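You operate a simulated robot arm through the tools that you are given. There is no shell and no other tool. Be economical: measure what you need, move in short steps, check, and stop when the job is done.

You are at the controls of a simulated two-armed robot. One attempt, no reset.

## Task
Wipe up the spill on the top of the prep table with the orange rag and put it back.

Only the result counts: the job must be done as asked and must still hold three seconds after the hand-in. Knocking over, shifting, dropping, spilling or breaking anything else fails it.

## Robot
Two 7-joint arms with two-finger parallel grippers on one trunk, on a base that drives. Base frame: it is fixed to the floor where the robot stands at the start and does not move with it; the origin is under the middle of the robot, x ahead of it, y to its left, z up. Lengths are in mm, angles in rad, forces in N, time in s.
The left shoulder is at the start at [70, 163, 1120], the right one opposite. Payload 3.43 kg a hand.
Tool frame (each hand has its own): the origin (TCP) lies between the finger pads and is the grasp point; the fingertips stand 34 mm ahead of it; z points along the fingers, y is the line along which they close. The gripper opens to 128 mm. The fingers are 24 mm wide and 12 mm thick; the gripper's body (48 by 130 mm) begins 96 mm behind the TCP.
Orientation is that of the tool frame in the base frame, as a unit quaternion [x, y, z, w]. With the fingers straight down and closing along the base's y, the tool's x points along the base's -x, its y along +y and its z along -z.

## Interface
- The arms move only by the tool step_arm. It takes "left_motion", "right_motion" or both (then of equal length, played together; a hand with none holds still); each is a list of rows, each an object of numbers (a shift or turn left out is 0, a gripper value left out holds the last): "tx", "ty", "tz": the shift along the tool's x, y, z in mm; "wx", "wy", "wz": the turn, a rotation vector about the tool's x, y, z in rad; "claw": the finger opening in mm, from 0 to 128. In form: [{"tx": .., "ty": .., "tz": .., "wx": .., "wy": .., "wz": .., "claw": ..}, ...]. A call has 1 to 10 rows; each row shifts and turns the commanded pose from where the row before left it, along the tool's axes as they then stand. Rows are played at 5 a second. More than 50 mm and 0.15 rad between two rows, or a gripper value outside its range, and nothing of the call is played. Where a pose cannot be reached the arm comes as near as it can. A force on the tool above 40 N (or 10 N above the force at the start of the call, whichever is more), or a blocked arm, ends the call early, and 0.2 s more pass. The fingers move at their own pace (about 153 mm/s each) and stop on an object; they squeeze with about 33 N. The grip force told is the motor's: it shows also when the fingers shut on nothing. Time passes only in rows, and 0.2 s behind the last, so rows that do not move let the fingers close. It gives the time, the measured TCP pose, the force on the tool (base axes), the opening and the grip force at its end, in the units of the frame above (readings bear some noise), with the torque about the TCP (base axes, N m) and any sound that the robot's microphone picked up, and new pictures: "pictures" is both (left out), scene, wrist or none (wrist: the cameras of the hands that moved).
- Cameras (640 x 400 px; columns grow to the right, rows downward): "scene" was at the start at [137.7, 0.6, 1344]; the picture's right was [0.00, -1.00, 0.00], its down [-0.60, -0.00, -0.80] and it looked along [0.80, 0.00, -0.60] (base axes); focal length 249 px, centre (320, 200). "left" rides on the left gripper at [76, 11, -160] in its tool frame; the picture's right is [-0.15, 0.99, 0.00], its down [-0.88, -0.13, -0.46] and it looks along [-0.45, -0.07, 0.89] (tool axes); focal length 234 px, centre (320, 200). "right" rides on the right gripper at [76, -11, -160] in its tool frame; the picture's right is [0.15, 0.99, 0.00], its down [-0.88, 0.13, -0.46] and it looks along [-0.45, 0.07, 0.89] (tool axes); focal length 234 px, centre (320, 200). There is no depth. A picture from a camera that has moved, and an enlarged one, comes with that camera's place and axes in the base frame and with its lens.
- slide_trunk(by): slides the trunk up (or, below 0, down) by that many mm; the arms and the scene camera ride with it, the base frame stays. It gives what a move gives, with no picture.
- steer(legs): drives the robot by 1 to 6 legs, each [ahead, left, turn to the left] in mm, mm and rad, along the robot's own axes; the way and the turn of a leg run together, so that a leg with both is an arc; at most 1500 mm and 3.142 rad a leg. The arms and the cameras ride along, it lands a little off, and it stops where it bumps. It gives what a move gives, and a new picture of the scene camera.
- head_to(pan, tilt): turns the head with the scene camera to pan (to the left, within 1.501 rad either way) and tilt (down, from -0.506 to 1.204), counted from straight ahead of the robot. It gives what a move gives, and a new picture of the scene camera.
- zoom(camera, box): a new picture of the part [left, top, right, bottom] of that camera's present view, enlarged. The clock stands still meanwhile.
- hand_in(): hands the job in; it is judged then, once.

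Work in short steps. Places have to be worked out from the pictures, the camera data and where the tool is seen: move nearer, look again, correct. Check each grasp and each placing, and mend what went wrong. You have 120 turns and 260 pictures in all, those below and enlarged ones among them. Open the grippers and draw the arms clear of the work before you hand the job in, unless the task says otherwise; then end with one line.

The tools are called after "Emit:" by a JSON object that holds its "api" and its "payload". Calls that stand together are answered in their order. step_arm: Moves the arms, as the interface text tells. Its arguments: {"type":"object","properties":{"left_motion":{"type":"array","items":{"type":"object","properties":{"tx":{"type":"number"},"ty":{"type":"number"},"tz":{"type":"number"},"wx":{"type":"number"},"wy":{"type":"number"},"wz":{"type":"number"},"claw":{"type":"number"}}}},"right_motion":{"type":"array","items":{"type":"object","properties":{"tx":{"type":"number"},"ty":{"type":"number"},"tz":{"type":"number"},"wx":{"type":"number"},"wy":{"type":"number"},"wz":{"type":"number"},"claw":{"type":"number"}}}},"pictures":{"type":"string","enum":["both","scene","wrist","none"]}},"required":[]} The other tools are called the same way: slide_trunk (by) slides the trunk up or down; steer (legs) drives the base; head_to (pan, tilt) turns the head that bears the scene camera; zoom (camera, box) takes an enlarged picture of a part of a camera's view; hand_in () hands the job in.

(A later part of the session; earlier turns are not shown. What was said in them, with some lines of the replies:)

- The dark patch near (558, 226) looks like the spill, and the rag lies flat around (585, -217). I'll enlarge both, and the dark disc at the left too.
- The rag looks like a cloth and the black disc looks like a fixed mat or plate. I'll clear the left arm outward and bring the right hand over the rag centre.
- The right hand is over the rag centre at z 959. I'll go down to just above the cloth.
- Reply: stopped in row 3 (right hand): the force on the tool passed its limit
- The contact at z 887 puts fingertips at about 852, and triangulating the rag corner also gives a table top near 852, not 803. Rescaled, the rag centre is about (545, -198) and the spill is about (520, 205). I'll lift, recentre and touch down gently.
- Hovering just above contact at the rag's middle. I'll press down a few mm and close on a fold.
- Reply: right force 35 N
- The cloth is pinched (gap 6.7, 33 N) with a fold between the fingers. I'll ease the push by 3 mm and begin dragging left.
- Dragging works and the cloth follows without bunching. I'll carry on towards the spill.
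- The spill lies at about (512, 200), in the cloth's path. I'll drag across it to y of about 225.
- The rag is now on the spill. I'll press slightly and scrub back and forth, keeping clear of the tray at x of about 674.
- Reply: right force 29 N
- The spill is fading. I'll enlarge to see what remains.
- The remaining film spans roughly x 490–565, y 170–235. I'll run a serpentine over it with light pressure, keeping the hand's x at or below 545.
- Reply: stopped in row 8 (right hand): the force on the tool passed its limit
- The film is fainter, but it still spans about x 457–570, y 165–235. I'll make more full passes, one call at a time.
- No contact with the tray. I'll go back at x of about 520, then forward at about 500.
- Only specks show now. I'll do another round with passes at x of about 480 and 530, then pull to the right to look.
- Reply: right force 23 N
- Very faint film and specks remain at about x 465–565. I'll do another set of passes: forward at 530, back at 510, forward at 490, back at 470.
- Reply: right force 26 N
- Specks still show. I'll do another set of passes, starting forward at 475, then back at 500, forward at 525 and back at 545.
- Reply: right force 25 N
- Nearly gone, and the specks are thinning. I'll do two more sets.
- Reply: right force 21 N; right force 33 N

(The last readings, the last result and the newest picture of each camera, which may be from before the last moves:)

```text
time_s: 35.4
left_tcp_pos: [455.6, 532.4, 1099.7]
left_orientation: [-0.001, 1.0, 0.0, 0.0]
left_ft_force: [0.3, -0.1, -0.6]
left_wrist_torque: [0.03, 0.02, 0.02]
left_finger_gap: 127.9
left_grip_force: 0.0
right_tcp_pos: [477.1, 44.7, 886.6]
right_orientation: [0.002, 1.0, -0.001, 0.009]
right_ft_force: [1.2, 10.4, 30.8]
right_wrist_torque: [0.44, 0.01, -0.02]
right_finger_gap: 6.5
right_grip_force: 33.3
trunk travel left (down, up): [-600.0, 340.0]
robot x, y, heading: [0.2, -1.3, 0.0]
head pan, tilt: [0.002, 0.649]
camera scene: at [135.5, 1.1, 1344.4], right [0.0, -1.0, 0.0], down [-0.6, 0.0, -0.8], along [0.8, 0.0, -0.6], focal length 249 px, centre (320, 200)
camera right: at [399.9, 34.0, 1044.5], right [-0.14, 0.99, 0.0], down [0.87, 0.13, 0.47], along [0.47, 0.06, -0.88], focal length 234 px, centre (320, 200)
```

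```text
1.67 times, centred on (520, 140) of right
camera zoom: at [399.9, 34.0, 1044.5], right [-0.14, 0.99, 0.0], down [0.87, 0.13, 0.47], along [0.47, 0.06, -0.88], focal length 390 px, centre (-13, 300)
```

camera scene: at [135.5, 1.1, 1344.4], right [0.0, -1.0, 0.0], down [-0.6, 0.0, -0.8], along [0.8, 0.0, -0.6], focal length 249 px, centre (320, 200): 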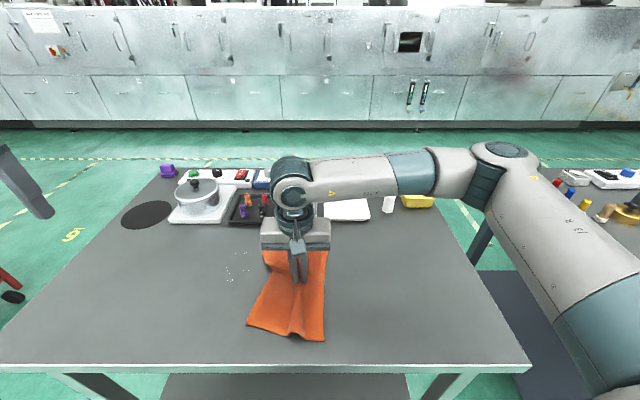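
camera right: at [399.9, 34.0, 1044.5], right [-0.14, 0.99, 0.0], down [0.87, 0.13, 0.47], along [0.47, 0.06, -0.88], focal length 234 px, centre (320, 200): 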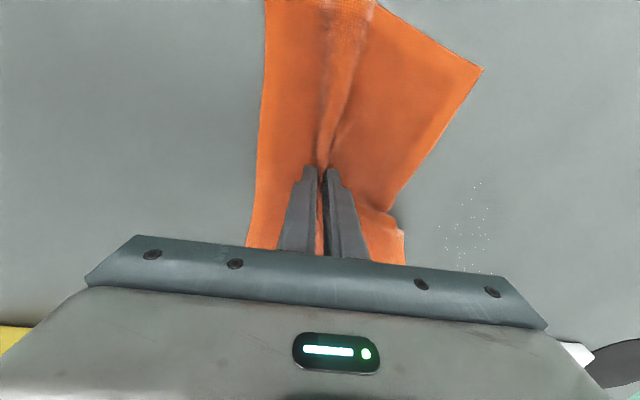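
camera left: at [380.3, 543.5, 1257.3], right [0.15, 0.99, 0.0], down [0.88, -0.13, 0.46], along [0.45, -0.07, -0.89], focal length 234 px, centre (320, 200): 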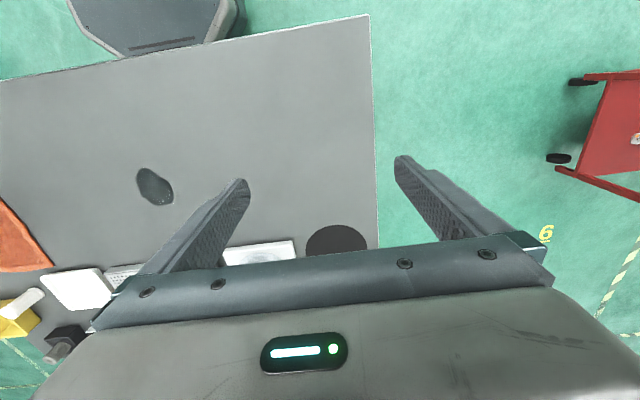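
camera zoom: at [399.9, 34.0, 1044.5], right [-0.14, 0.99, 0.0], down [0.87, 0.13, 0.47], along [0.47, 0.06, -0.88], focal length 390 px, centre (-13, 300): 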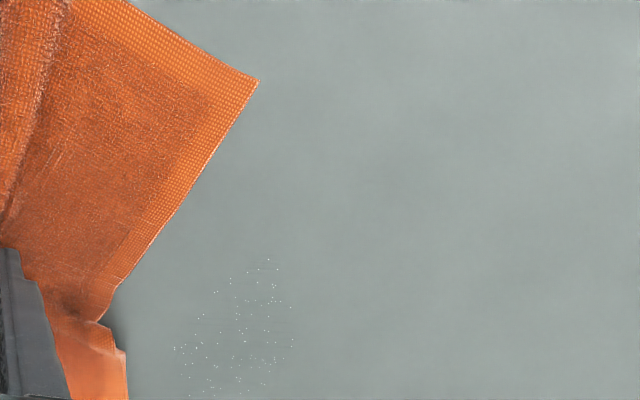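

The near side is clean, and the leftover specks lie around x 515–565. I'll make passes at hand x of 525–550, where the rag's far edge stays short of the tray (about 676).

Emit:
{"api": "step_arm", "payload": {"right_motion": [{"tx": -35, "ty": 20}, {"tx": -30, "ty": 25}, {"ty": 45}, {"ty": 45}, {"ty": 45}, {"ty": 30}, {"tx": -6}, {"ty": -40}, {"ty": -40}, {"ty": -40}], "pictures": "scene"}}

Emit:
{"api": "step_arm", "payload": {"right_motion": [{"tx": 14}, {"ty": 40}, {"ty": 40}, {"ty": 40}, {"tx": 10}, {"ty": -40}, {"ty": -40}, {"ty": -40}, {"ty": -40}, {"ty": -40}]}}

Emit:
{"api": "zoom", "payload": {"camera": "right", "box": [400, 20, 640, 260]}}

```text
time_s: 37.6
left_tcp_pos: [455.7, 531.3, 1100.1]
left_orientation: [-0.001, 1.0, 0.0, 0.001]
left_ft_force: [0.1, -0.5, 0.3]
left_wrist_torque: [0.01, 0.03, -0.02]
left_finger_gap: 128.3
left_grip_force: 0.0
right_tcp_pos: [551.1, 133.4, 887.1]
right_orientation: [0.003, 1.0, -0.002, 0.008]
right_ft_force: [1.5, 6.6, 18.5]
right_wrist_torque: [0.3, -0.05, -0.02]
right_finger_gap: 6.4
right_grip_force: 33.7
trunk travel left (down, up): [-600.0, 340.0]
robot x, y, heading: [-0.3, -0.1, 0.001]
head pan, tilt: [0.002, 0.649]
camera scene: at [136.7, -0.6, 1344.1], right [0.0, -1.0, 0.0], down [-0.6, 0.0, -0.8], along [0.8, 0.0, -0.6], focal length 249 px, centre (320, 200)
```

scene: 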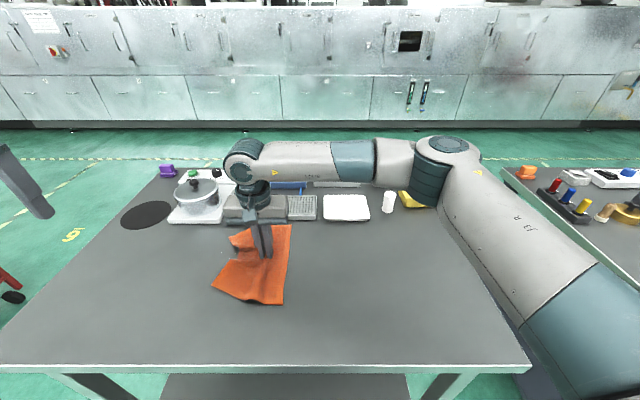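

```text
time_s: 39.8
left_tcp_pos: [457.7, 530.5, 1099.3]
left_orientation: [0.0, 1.0, 0.0, -0.001]
left_ft_force: [0.3, -0.6, -0.3]
left_wrist_torque: [0.01, 0.0, 0.01]
left_finger_gap: 128.0
left_grip_force: 0.1
right_tcp_pos: [525.9, 52.3, 887.5]
right_orientation: [0.004, 1.0, -0.001, 0.008]
right_ft_force: [-0.3, 3.6, 11.0]
right_wrist_torque: [0.16, 0.0, 0.01]
right_finger_gap: 6.4
right_grip_force: 32.8
trunk travel left (down, up): [-600.0, 340.0]
robot x, y, heading: [-0.5, 0.2, -0.008]
head pan, tilt: [0.002, 0.649]
camera scene: at [137.1, -0.8, 1344.0], right [0.0, -1.0, 0.0], down [-0.6, 0.0, -0.8], along [0.8, 0.0, -0.6], focal length 249 px, centre (320, 200)
camera right: at [447.9, 41.5, 1045.2], right [-0.14, 0.99, -0.01], down [0.87, 0.13, 0.47], along [0.46, 0.06, -0.88], focal length 234 px, centre (320, 200)
```

scene: 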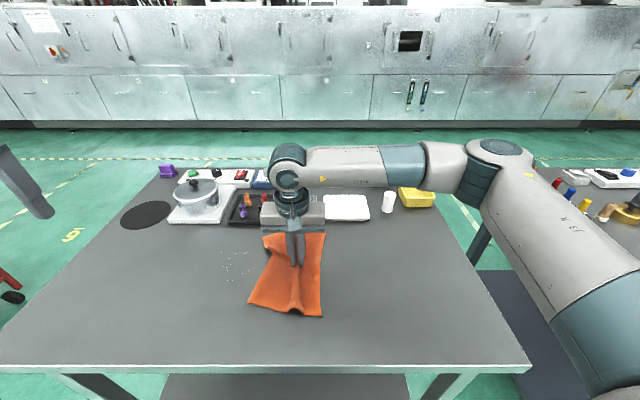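
right: 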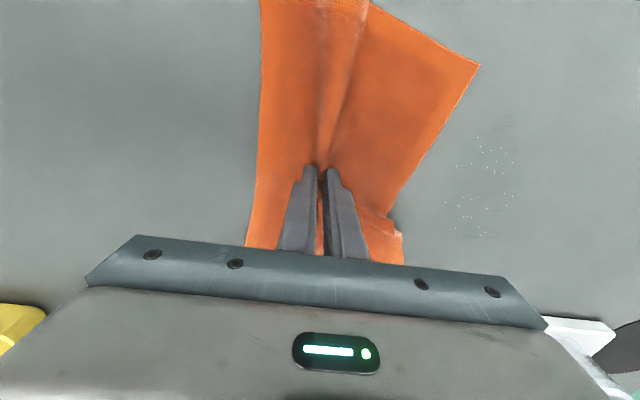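

```text
1.67 times, centred on (520, 140) of right
camera zoom: at [447.9, 41.5, 1045.2], right [-0.14, 0.99, -0.01], down [0.87, 0.13, 0.47], along [0.46, 0.06, -0.88], focal length 390 px, centre (-13, 300)
```

zoom: 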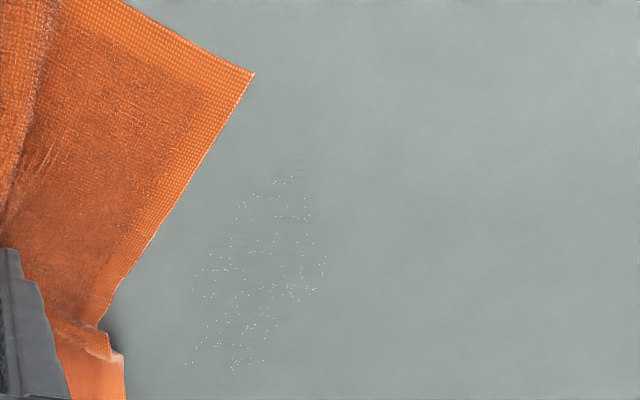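

Only isolated droplets are left. I'll do slower, slightly firmer passes in case speed matters.

Emit:
{"api": "step_arm", "payload": {"right_motion": [{"ty": 40, "tx": -10, "tz": 1}, {"ty": 30, "tx": -10}, {"ty": 20}, {"ty": 20}, {"ty": 20}, {"ty": 20}, {"ty": 20}, {"ty": 20}, {"ty": 20}, {"tx": 8}], "pictures": "none"}}

Emit:
{"api": "step_arm", "payload": {"right_motion": [{"ty": -20}, {"ty": -20}, {"ty": -20}, {"ty": -20}, {"ty": -20}, {"ty": -20}, {"tx": 10}, {"ty": 20}, {"ty": 20}, {"ty": 20}], "pictures": "none"}}

Emit:
{"api": "step_arm", "payload": {"right_motion": [{"ty": 20}, {"ty": 20}, {"ty": 20}, {"tx": 15}, {"ty": -25}, {"ty": -25}, {"ty": -25}, {"ty": -25}, {"ty": -40}, {"ty": -40}], "pictures": "wrist"}}

Emit:
{"api": "zoom", "payload": {"camera": "right", "box": [400, 20, 640, 260]}}

```text
time_s: 42.0
left_tcp_pos: [456.0, 530.2, 1098.9]
left_orientation: [0.0, 1.0, 0.0, 0.0]
left_ft_force: [-0.4, -0.3, -0.1]
left_wrist_torque: [0.03, -0.04, 0.03]
left_finger_gap: 127.7
left_grip_force: 0.1
right_tcp_pos: [541.5, 263.5, 886.4]
right_orientation: [0.003, 1.0, 0.0, 0.008]
right_ft_force: [9.6, -0.1, 24.8]
right_wrist_torque: [0.04, -0.34, 0.0]
right_finger_gap: 6.3
right_grip_force: 33.3
trunk travel left (down, up): [-600.0, 340.0]
robot x, y, heading: [-4.9, 1.2, -0.003]
head pan, tilt: [0.002, 0.649]
```

```text
time_s: 44.2
left_tcp_pos: [456.2, 529.9, 1100.9]
left_orientation: [0.001, 1.0, 0.002, 0.001]
left_ft_force: [-0.4, 0.0, -0.7]
left_wrist_torque: [-0.01, 0.03, 0.01]
left_finger_gap: 128.0
left_grip_force: 0.0
right_tcp_pos: [528.0, 202.9, 885.8]
right_orientation: [0.003, 1.0, 0.0, 0.007]
right_ft_force: [0.0, -13.1, 31.3]
right_wrist_torque: [-0.42, 0.06, -0.01]
right_finger_gap: 6.7
right_grip_force: 32.7
trunk travel left (down, up): [-600.0, 340.0]
robot x, y, heading: [-0.6, 0.8, -0.005]
head pan, tilt: [0.002, 0.649]
```

```text
time_s: 46.4
left_tcp_pos: [455.3, 531.8, 1100.4]
left_orientation: [0.0, 1.0, 0.0, 0.002]
left_ft_force: [0.3, -0.4, 0.2]
left_wrist_torque: [0.01, 0.0, 0.0]
left_finger_gap: 128.0
left_grip_force: 0.1
right_tcp_pos: [514.6, 84.5, 886.3]
right_orientation: [0.003, 1.0, -0.002, 0.007]
right_ft_force: [1.3, 8.4, 28.3]
right_wrist_torque: [0.37, 0.04, -0.03]
right_finger_gap: 6.6
right_grip_force: 32.9
trunk travel left (down, up): [-600.0, 340.0]
robot x, y, heading: [0.7, -1.6, -0.003]
head pan, tilt: [0.002, 0.649]
camera right: at [435.0, 72.8, 1044.6], right [-0.14, 0.99, -0.01], down [0.87, 0.13, 0.47], along [0.47, 0.06, -0.88], focal length 234 px, centre (320, 200)
```

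right: 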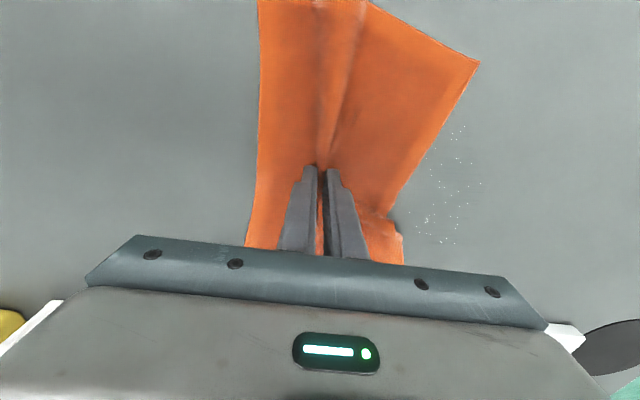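

```text
1.67 times, centred on (520, 140) of right
camera zoom: at [435.0, 72.8, 1044.6], right [-0.14, 0.99, -0.01], down [0.87, 0.13, 0.47], along [0.47, 0.06, -0.88], focal length 390 px, centre (-13, 300)
```

zoom: 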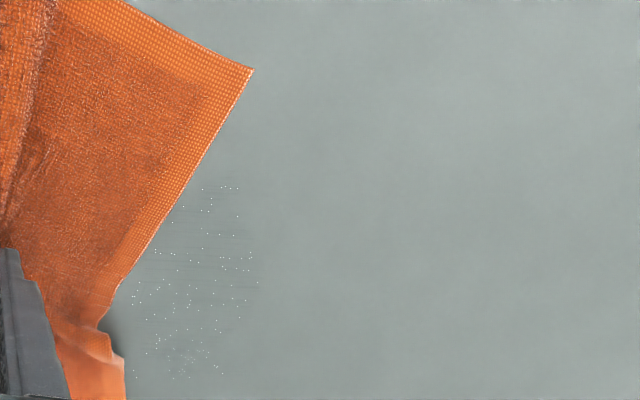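

The film is gone and only sparse droplets remain over about x 460–570, y 160–230. I'll try zigzag strokes in x over the area.

Emit:
{"api": "step_arm", "payload": {"right_motion": [{"ty": 40}, {"ty": 40}, {"tx": 30, "ty": 5}, {"tx": -35, "ty": 10}, {"tx": -30, "ty": 5}, {"tx": 35, "ty": 10}, {"tx": 30, "ty": 5}, {"tx": -35, "ty": 10}, {"tx": -30, "ty": 5}, {"tx": 35, "ty": 10}], "pictures": "scene"}}

Emit:
{"api": "step_arm", "payload": {"right_motion": [{"tx": 30, "ty": -10}, {"tx": -35, "ty": -10}, {"tx": -25, "ty": -10}, {"tx": 35, "ty": -10}, {"tx": 30, "ty": -10}, {"tx": -35, "ty": -10}, {"tx": -25, "ty": -30}, {"ty": -40}, {"ty": -40}, {"ty": -40}]}}

Emit:
{"api": "zoom", "payload": {"camera": "right", "box": [400, 20, 640, 260]}}

```text
time_s: 47.2
left_tcp_pos: [457.3, 530.8, 1098.2]
left_orientation: [0.001, 1.0, 0.0, 0.0]
left_ft_force: [0.7, 0.4, 1.0]
left_wrist_torque: [-0.02, 0.02, -0.01]
left_finger_gap: 127.9
left_grip_force: 0.1
right_tcp_pos: [492.1, 169.8, 886.8]
right_orientation: [0.002, 1.0, -0.002, 0.006]
right_ft_force: [-4.2, -5.9, 18.6]
right_wrist_torque: [-0.19, 0.2, -0.01]
right_finger_gap: 6.7
right_grip_force: 32.9
trunk travel left (down, up): [-600.0, 340.0]
robot x, y, heading: [-0.3, -3.3, -0.002]
head pan, tilt: [0.002, 0.649]
stopped in row 4 (right hand): the force on the tool passed its limit (the readings are from after the stop); the commanded pose is now the measured one
camera scene: at [136.9, -0.3, 1343.7], right [0.0, -1.0, 0.0], down [-0.6, 0.0, -0.8], along [0.8, 0.0, -0.6], focal length 249 px, centre (320, 200)
```

scene: 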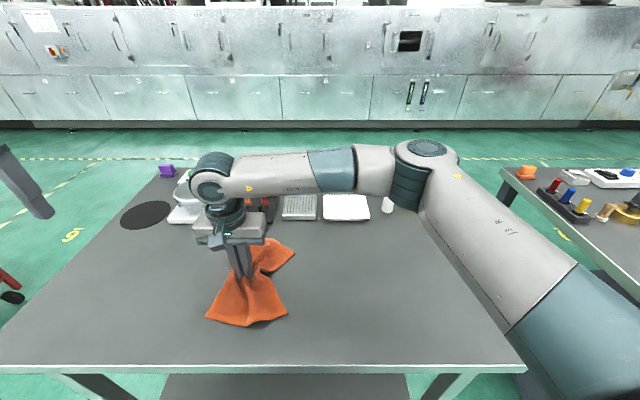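

```text
time_s: 49.5
left_tcp_pos: [456.4, 530.7, 1100.1]
left_orientation: [0.001, 1.0, -0.001, -0.001]
left_ft_force: [-0.8, -0.8, 0.0]
left_wrist_torque: [-0.03, -0.02, 0.01]
left_finger_gap: 128.0
left_grip_force: 0.1
right_tcp_pos: [514.6, -40.5, 887.3]
right_orientation: [0.002, 1.0, -0.003, 0.005]
right_ft_force: [1.4, 1.9, 8.2]
right_wrist_torque: [0.15, 0.01, -0.06]
right_finger_gap: 6.3
right_grip_force: 33.0
trunk travel left (down, up): [-600.0, 340.0]
robot x, y, heading: [-1.8, -1.4, -0.001]
head pan, tilt: [0.002, 0.649]
camera scene: at [137.5, -0.9, 1343.9], right [0.0, -1.0, 0.0], down [-0.6, 0.0, -0.8], along [0.8, 0.0, -0.6], focal length 249 px, centre (320, 200)
camera right: at [437.7, -51.5, 1045.6], right [-0.14, 0.99, -0.01], down [0.88, 0.13, 0.46], along [0.46, 0.06, -0.89], focal length 234 px, centre (320, 200)
```

scene: 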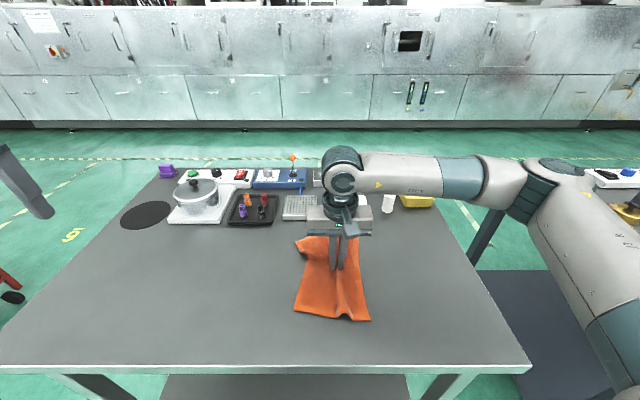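
right: 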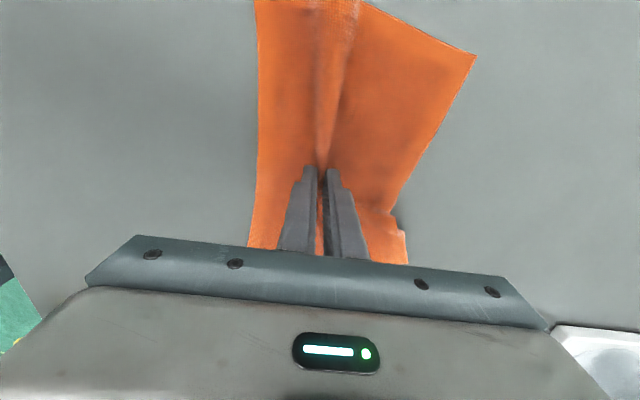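

```text
1.67 times, centred on (520, 140) of right
camera zoom: at [437.7, -51.5, 1045.6], right [-0.14, 0.99, -0.01], down [0.88, 0.13, 0.46], along [0.46, 0.06, -0.89], focal length 390 px, centre (-13, 300)
```

zoom: 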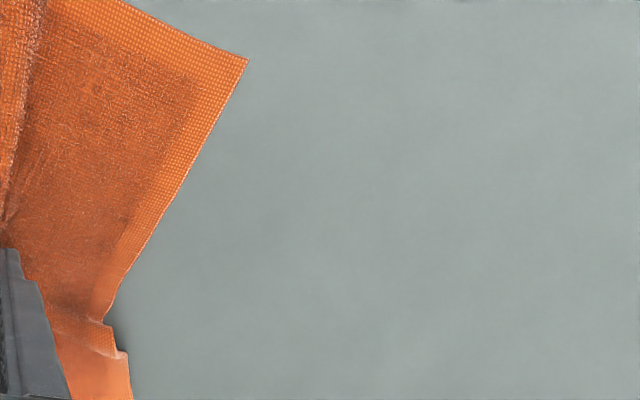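

The spill looks completely gone. I'll check the scene close up before returning the rag.

Emit:
{"api": "zoom", "payload": {"camera": "scene", "box": [180, 220, 300, 300]}}

```text
5.00 times, centred on (240, 260) of scene
camera zoom: at [137.5, -0.9, 1343.9], right [0.0, -1.0, 0.0], down [-0.6, 0.0, -0.8], along [0.8, 0.0, -0.6], focal length 1245 px, centre (720, -100)
```

zoom: 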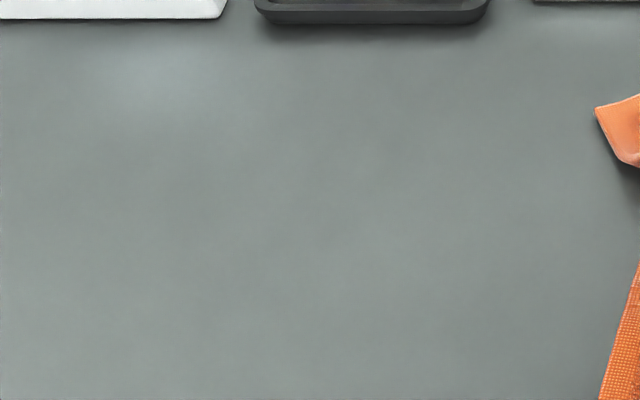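

Clean. I'll drag the rag back to its original pinch point (546, -198).

Emit:
{"api": "step_arm", "payload": {"right_motion": [{"tx": -8, "ty": -32}, {"tx": -8, "ty": -32}, {"tx": -8, "ty": -32}, {"tx": -8, "ty": -32}, {"ty": -30}]}}

```text
time_s: 50.6
left_tcp_pos: [456.9, 531.2, 1099.0]
left_orientation: [0.0, 1.0, 0.0, 0.0]
left_ft_force: [-0.6, -0.3, 0.8]
left_wrist_torque: [0.01, 0.01, 0.0]
left_finger_gap: 127.9
left_grip_force: 0.1
right_tcp_pos: [546.8, -198.0, 886.5]
right_orientation: [0.002, 1.0, -0.003, 0.006]
right_ft_force: [1.2, 2.5, 5.1]
right_wrist_torque: [0.1, -0.02, 0.0]
right_finger_gap: 6.6
right_grip_force: 33.3
trunk travel left (down, up): [-600.0, 340.0]
robot x, y, heading: [-0.2, -0.9, 0.0]
head pan, tilt: [0.002, 0.649]
camera scene: at [137.6, -0.1, 1344.0], right [0.0, -1.0, 0.0], down [-0.6, 0.0, -0.8], along [0.8, 0.0, -0.6], focal length 249 px, centre (320, 200)
camera right: at [469.3, -209.0, 1045.9], right [-0.14, 0.99, -0.01], down [0.88, 0.13, 0.46], along [0.46, 0.06, -0.89], focal length 234 px, centre (320, 200)
```

scene: 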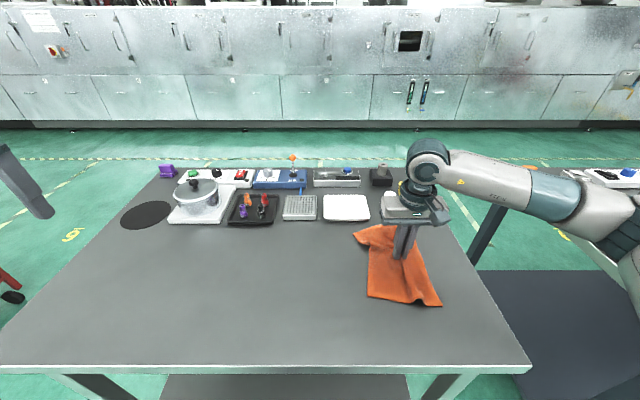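
right: 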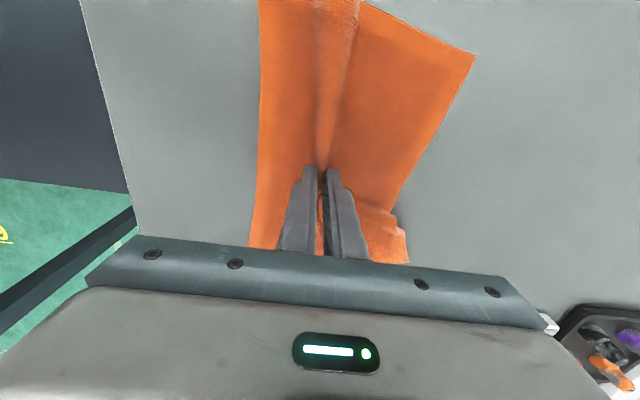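

The rag is at its original pinch point. I'll open to 60 mm while touching the table so the fold spreads out again, then lift.

Emit:
{"api": "step_arm", "payload": {"right_motion": [{"tz": 1.5}, {"claw": 25}, {"claw": 60}, {}, {}, {"tz": -20}, {"tz": -40}, {"tz": -40}, {"tz": -40}, {"tz": -40}]}}

Emit:
{"api": "zoom", "payload": {"camera": "scene", "box": [340, 150, 480, 320]}}

```text
time_s: 52.9
left_tcp_pos: [455.9, 532.1, 1098.8]
left_orientation: [0.002, 1.0, -0.001, 0.0]
left_ft_force: [0.0, 0.1, -0.2]
left_wrist_torque: [0.01, -0.02, 0.0]
left_finger_gap: 128.0
left_grip_force: 0.0
right_tcp_pos: [545.5, -194.7, 1066.8]
right_orientation: [0.001, 1.0, -0.002, 0.005]
right_ft_force: [0.6, 0.2, 0.5]
right_wrist_torque: [-0.03, -0.03, -0.02]
right_finger_gap: 60.1
right_grip_force: 0.1
trunk travel left (down, up): [-600.0, 340.0]
robot x, y, heading: [3.9, -1.7, -0.004]
head pan, tilt: [0.002, 0.649]
camera scene: at [137.4, 1.0, 1344.0], right [0.0, -1.0, 0.0], down [-0.6, 0.0, -0.8], along [0.8, 0.0, -0.6], focal length 249 px, centre (320, 200)
camera right: at [467.5, -206.0, 1224.8], right [-0.14, 0.99, -0.01], down [0.88, 0.13, 0.46], along [0.46, 0.06, -0.89], focal length 234 px, centre (320, 200)
```

scene: 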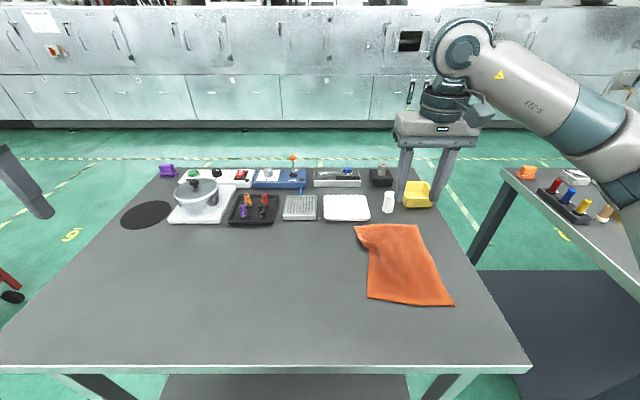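
right: 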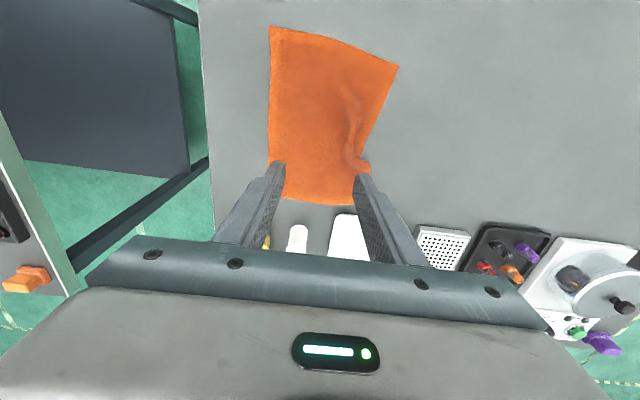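

```text
2.35 times, centred on (410, 235) of scene
camera zoom: at [137.4, 1.0, 1344.0], right [0.0, -1.0, 0.0], down [-0.6, 0.0, -0.8], along [0.8, 0.0, -0.6], focal length 586 px, centre (108, 118)
```

zoom: 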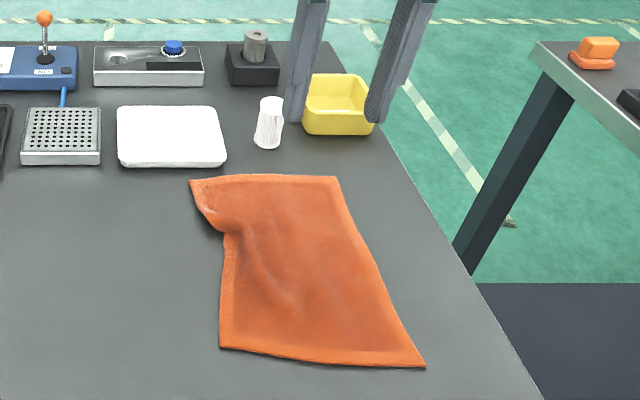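

The rag lies back within about 15 mm of its original outline, mostly flat, and everything else is undisturbed. I'll draw the right arm back clear.

Emit:
{"api": "step_arm", "payload": {"right_motion": [{"tz": -40, "claw": 128}, {"tz": -30, "tx": 35}, {"tx": 35, "ty": -20}, {}, {}]}}

Emit:
{"api": "zoom", "payload": {"camera": "scene", "box": [160, 180, 320, 300]}}

```text
time_s: 54.0
left_tcp_pos: [458.9, 531.6, 1098.2]
left_orientation: [0.001, 1.0, 0.0, -0.001]
left_ft_force: [0.0, 0.5, 0.2]
left_wrist_torque: [-0.03, -0.02, 0.0]
left_finger_gap: 128.1
left_grip_force: 0.1
right_tcp_pos: [475.4, -214.8, 1135.6]
right_orientation: [0.002, 1.0, -0.003, 0.005]
right_ft_force: [0.1, 0.9, 0.7]
right_wrist_torque: [0.0, -0.01, 0.0]
right_finger_gap: 128.5
right_grip_force: 0.1
trunk travel left (down, up): [-600.0, 340.0]
robot x, y, heading: [1.1, -2.5, -0.003]
head pan, tilt: [0.002, 0.649]
camera scene: at [138.2, 0.0, 1344.0], right [0.0, -1.0, 0.0], down [-0.6, 0.0, -0.8], along [0.8, 0.0, -0.6], focal length 249 px, centre (320, 200)
camera right: at [396.7, -226.1, 1294.3], right [-0.14, 0.99, -0.01], down [0.88, 0.13, 0.46], along [0.46, 0.06, -0.89], focal length 234 px, centre (320, 200)
```

scene: 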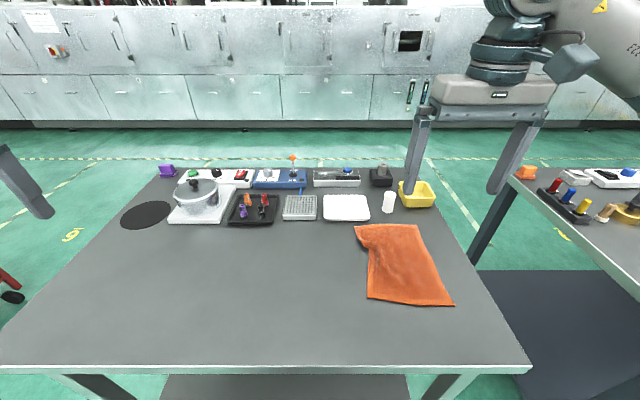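
right: 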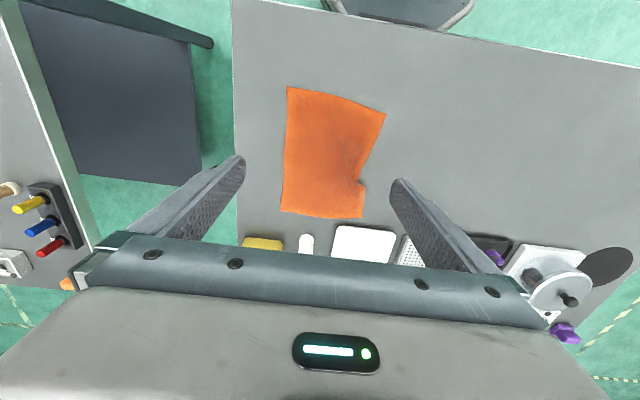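

```text
3.33 times, centred on (240, 240) of scene
camera zoom: at [138.2, 0.0, 1344.0], right [0.0, -1.0, 0.0], down [-0.6, 0.0, -0.8], along [0.8, 0.0, -0.6], focal length 830 px, centre (587, 67)
```

zoom: 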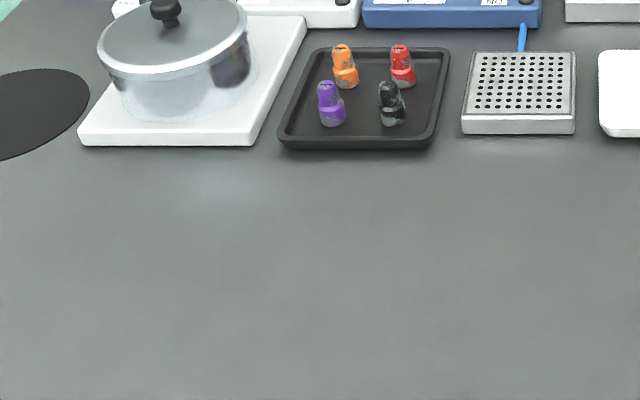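

The table is clean, the rag is back in place and nothing else has moved. Handing in.

Emit:
{"api": "hand_in", "payload": {}}

```text
The job is handed in.
```

I wiped up the spill and laid the orange rag back within about 15 mm of where it was, with a small tuck left along its left edge; nothing else moved, and I've handed the job in.
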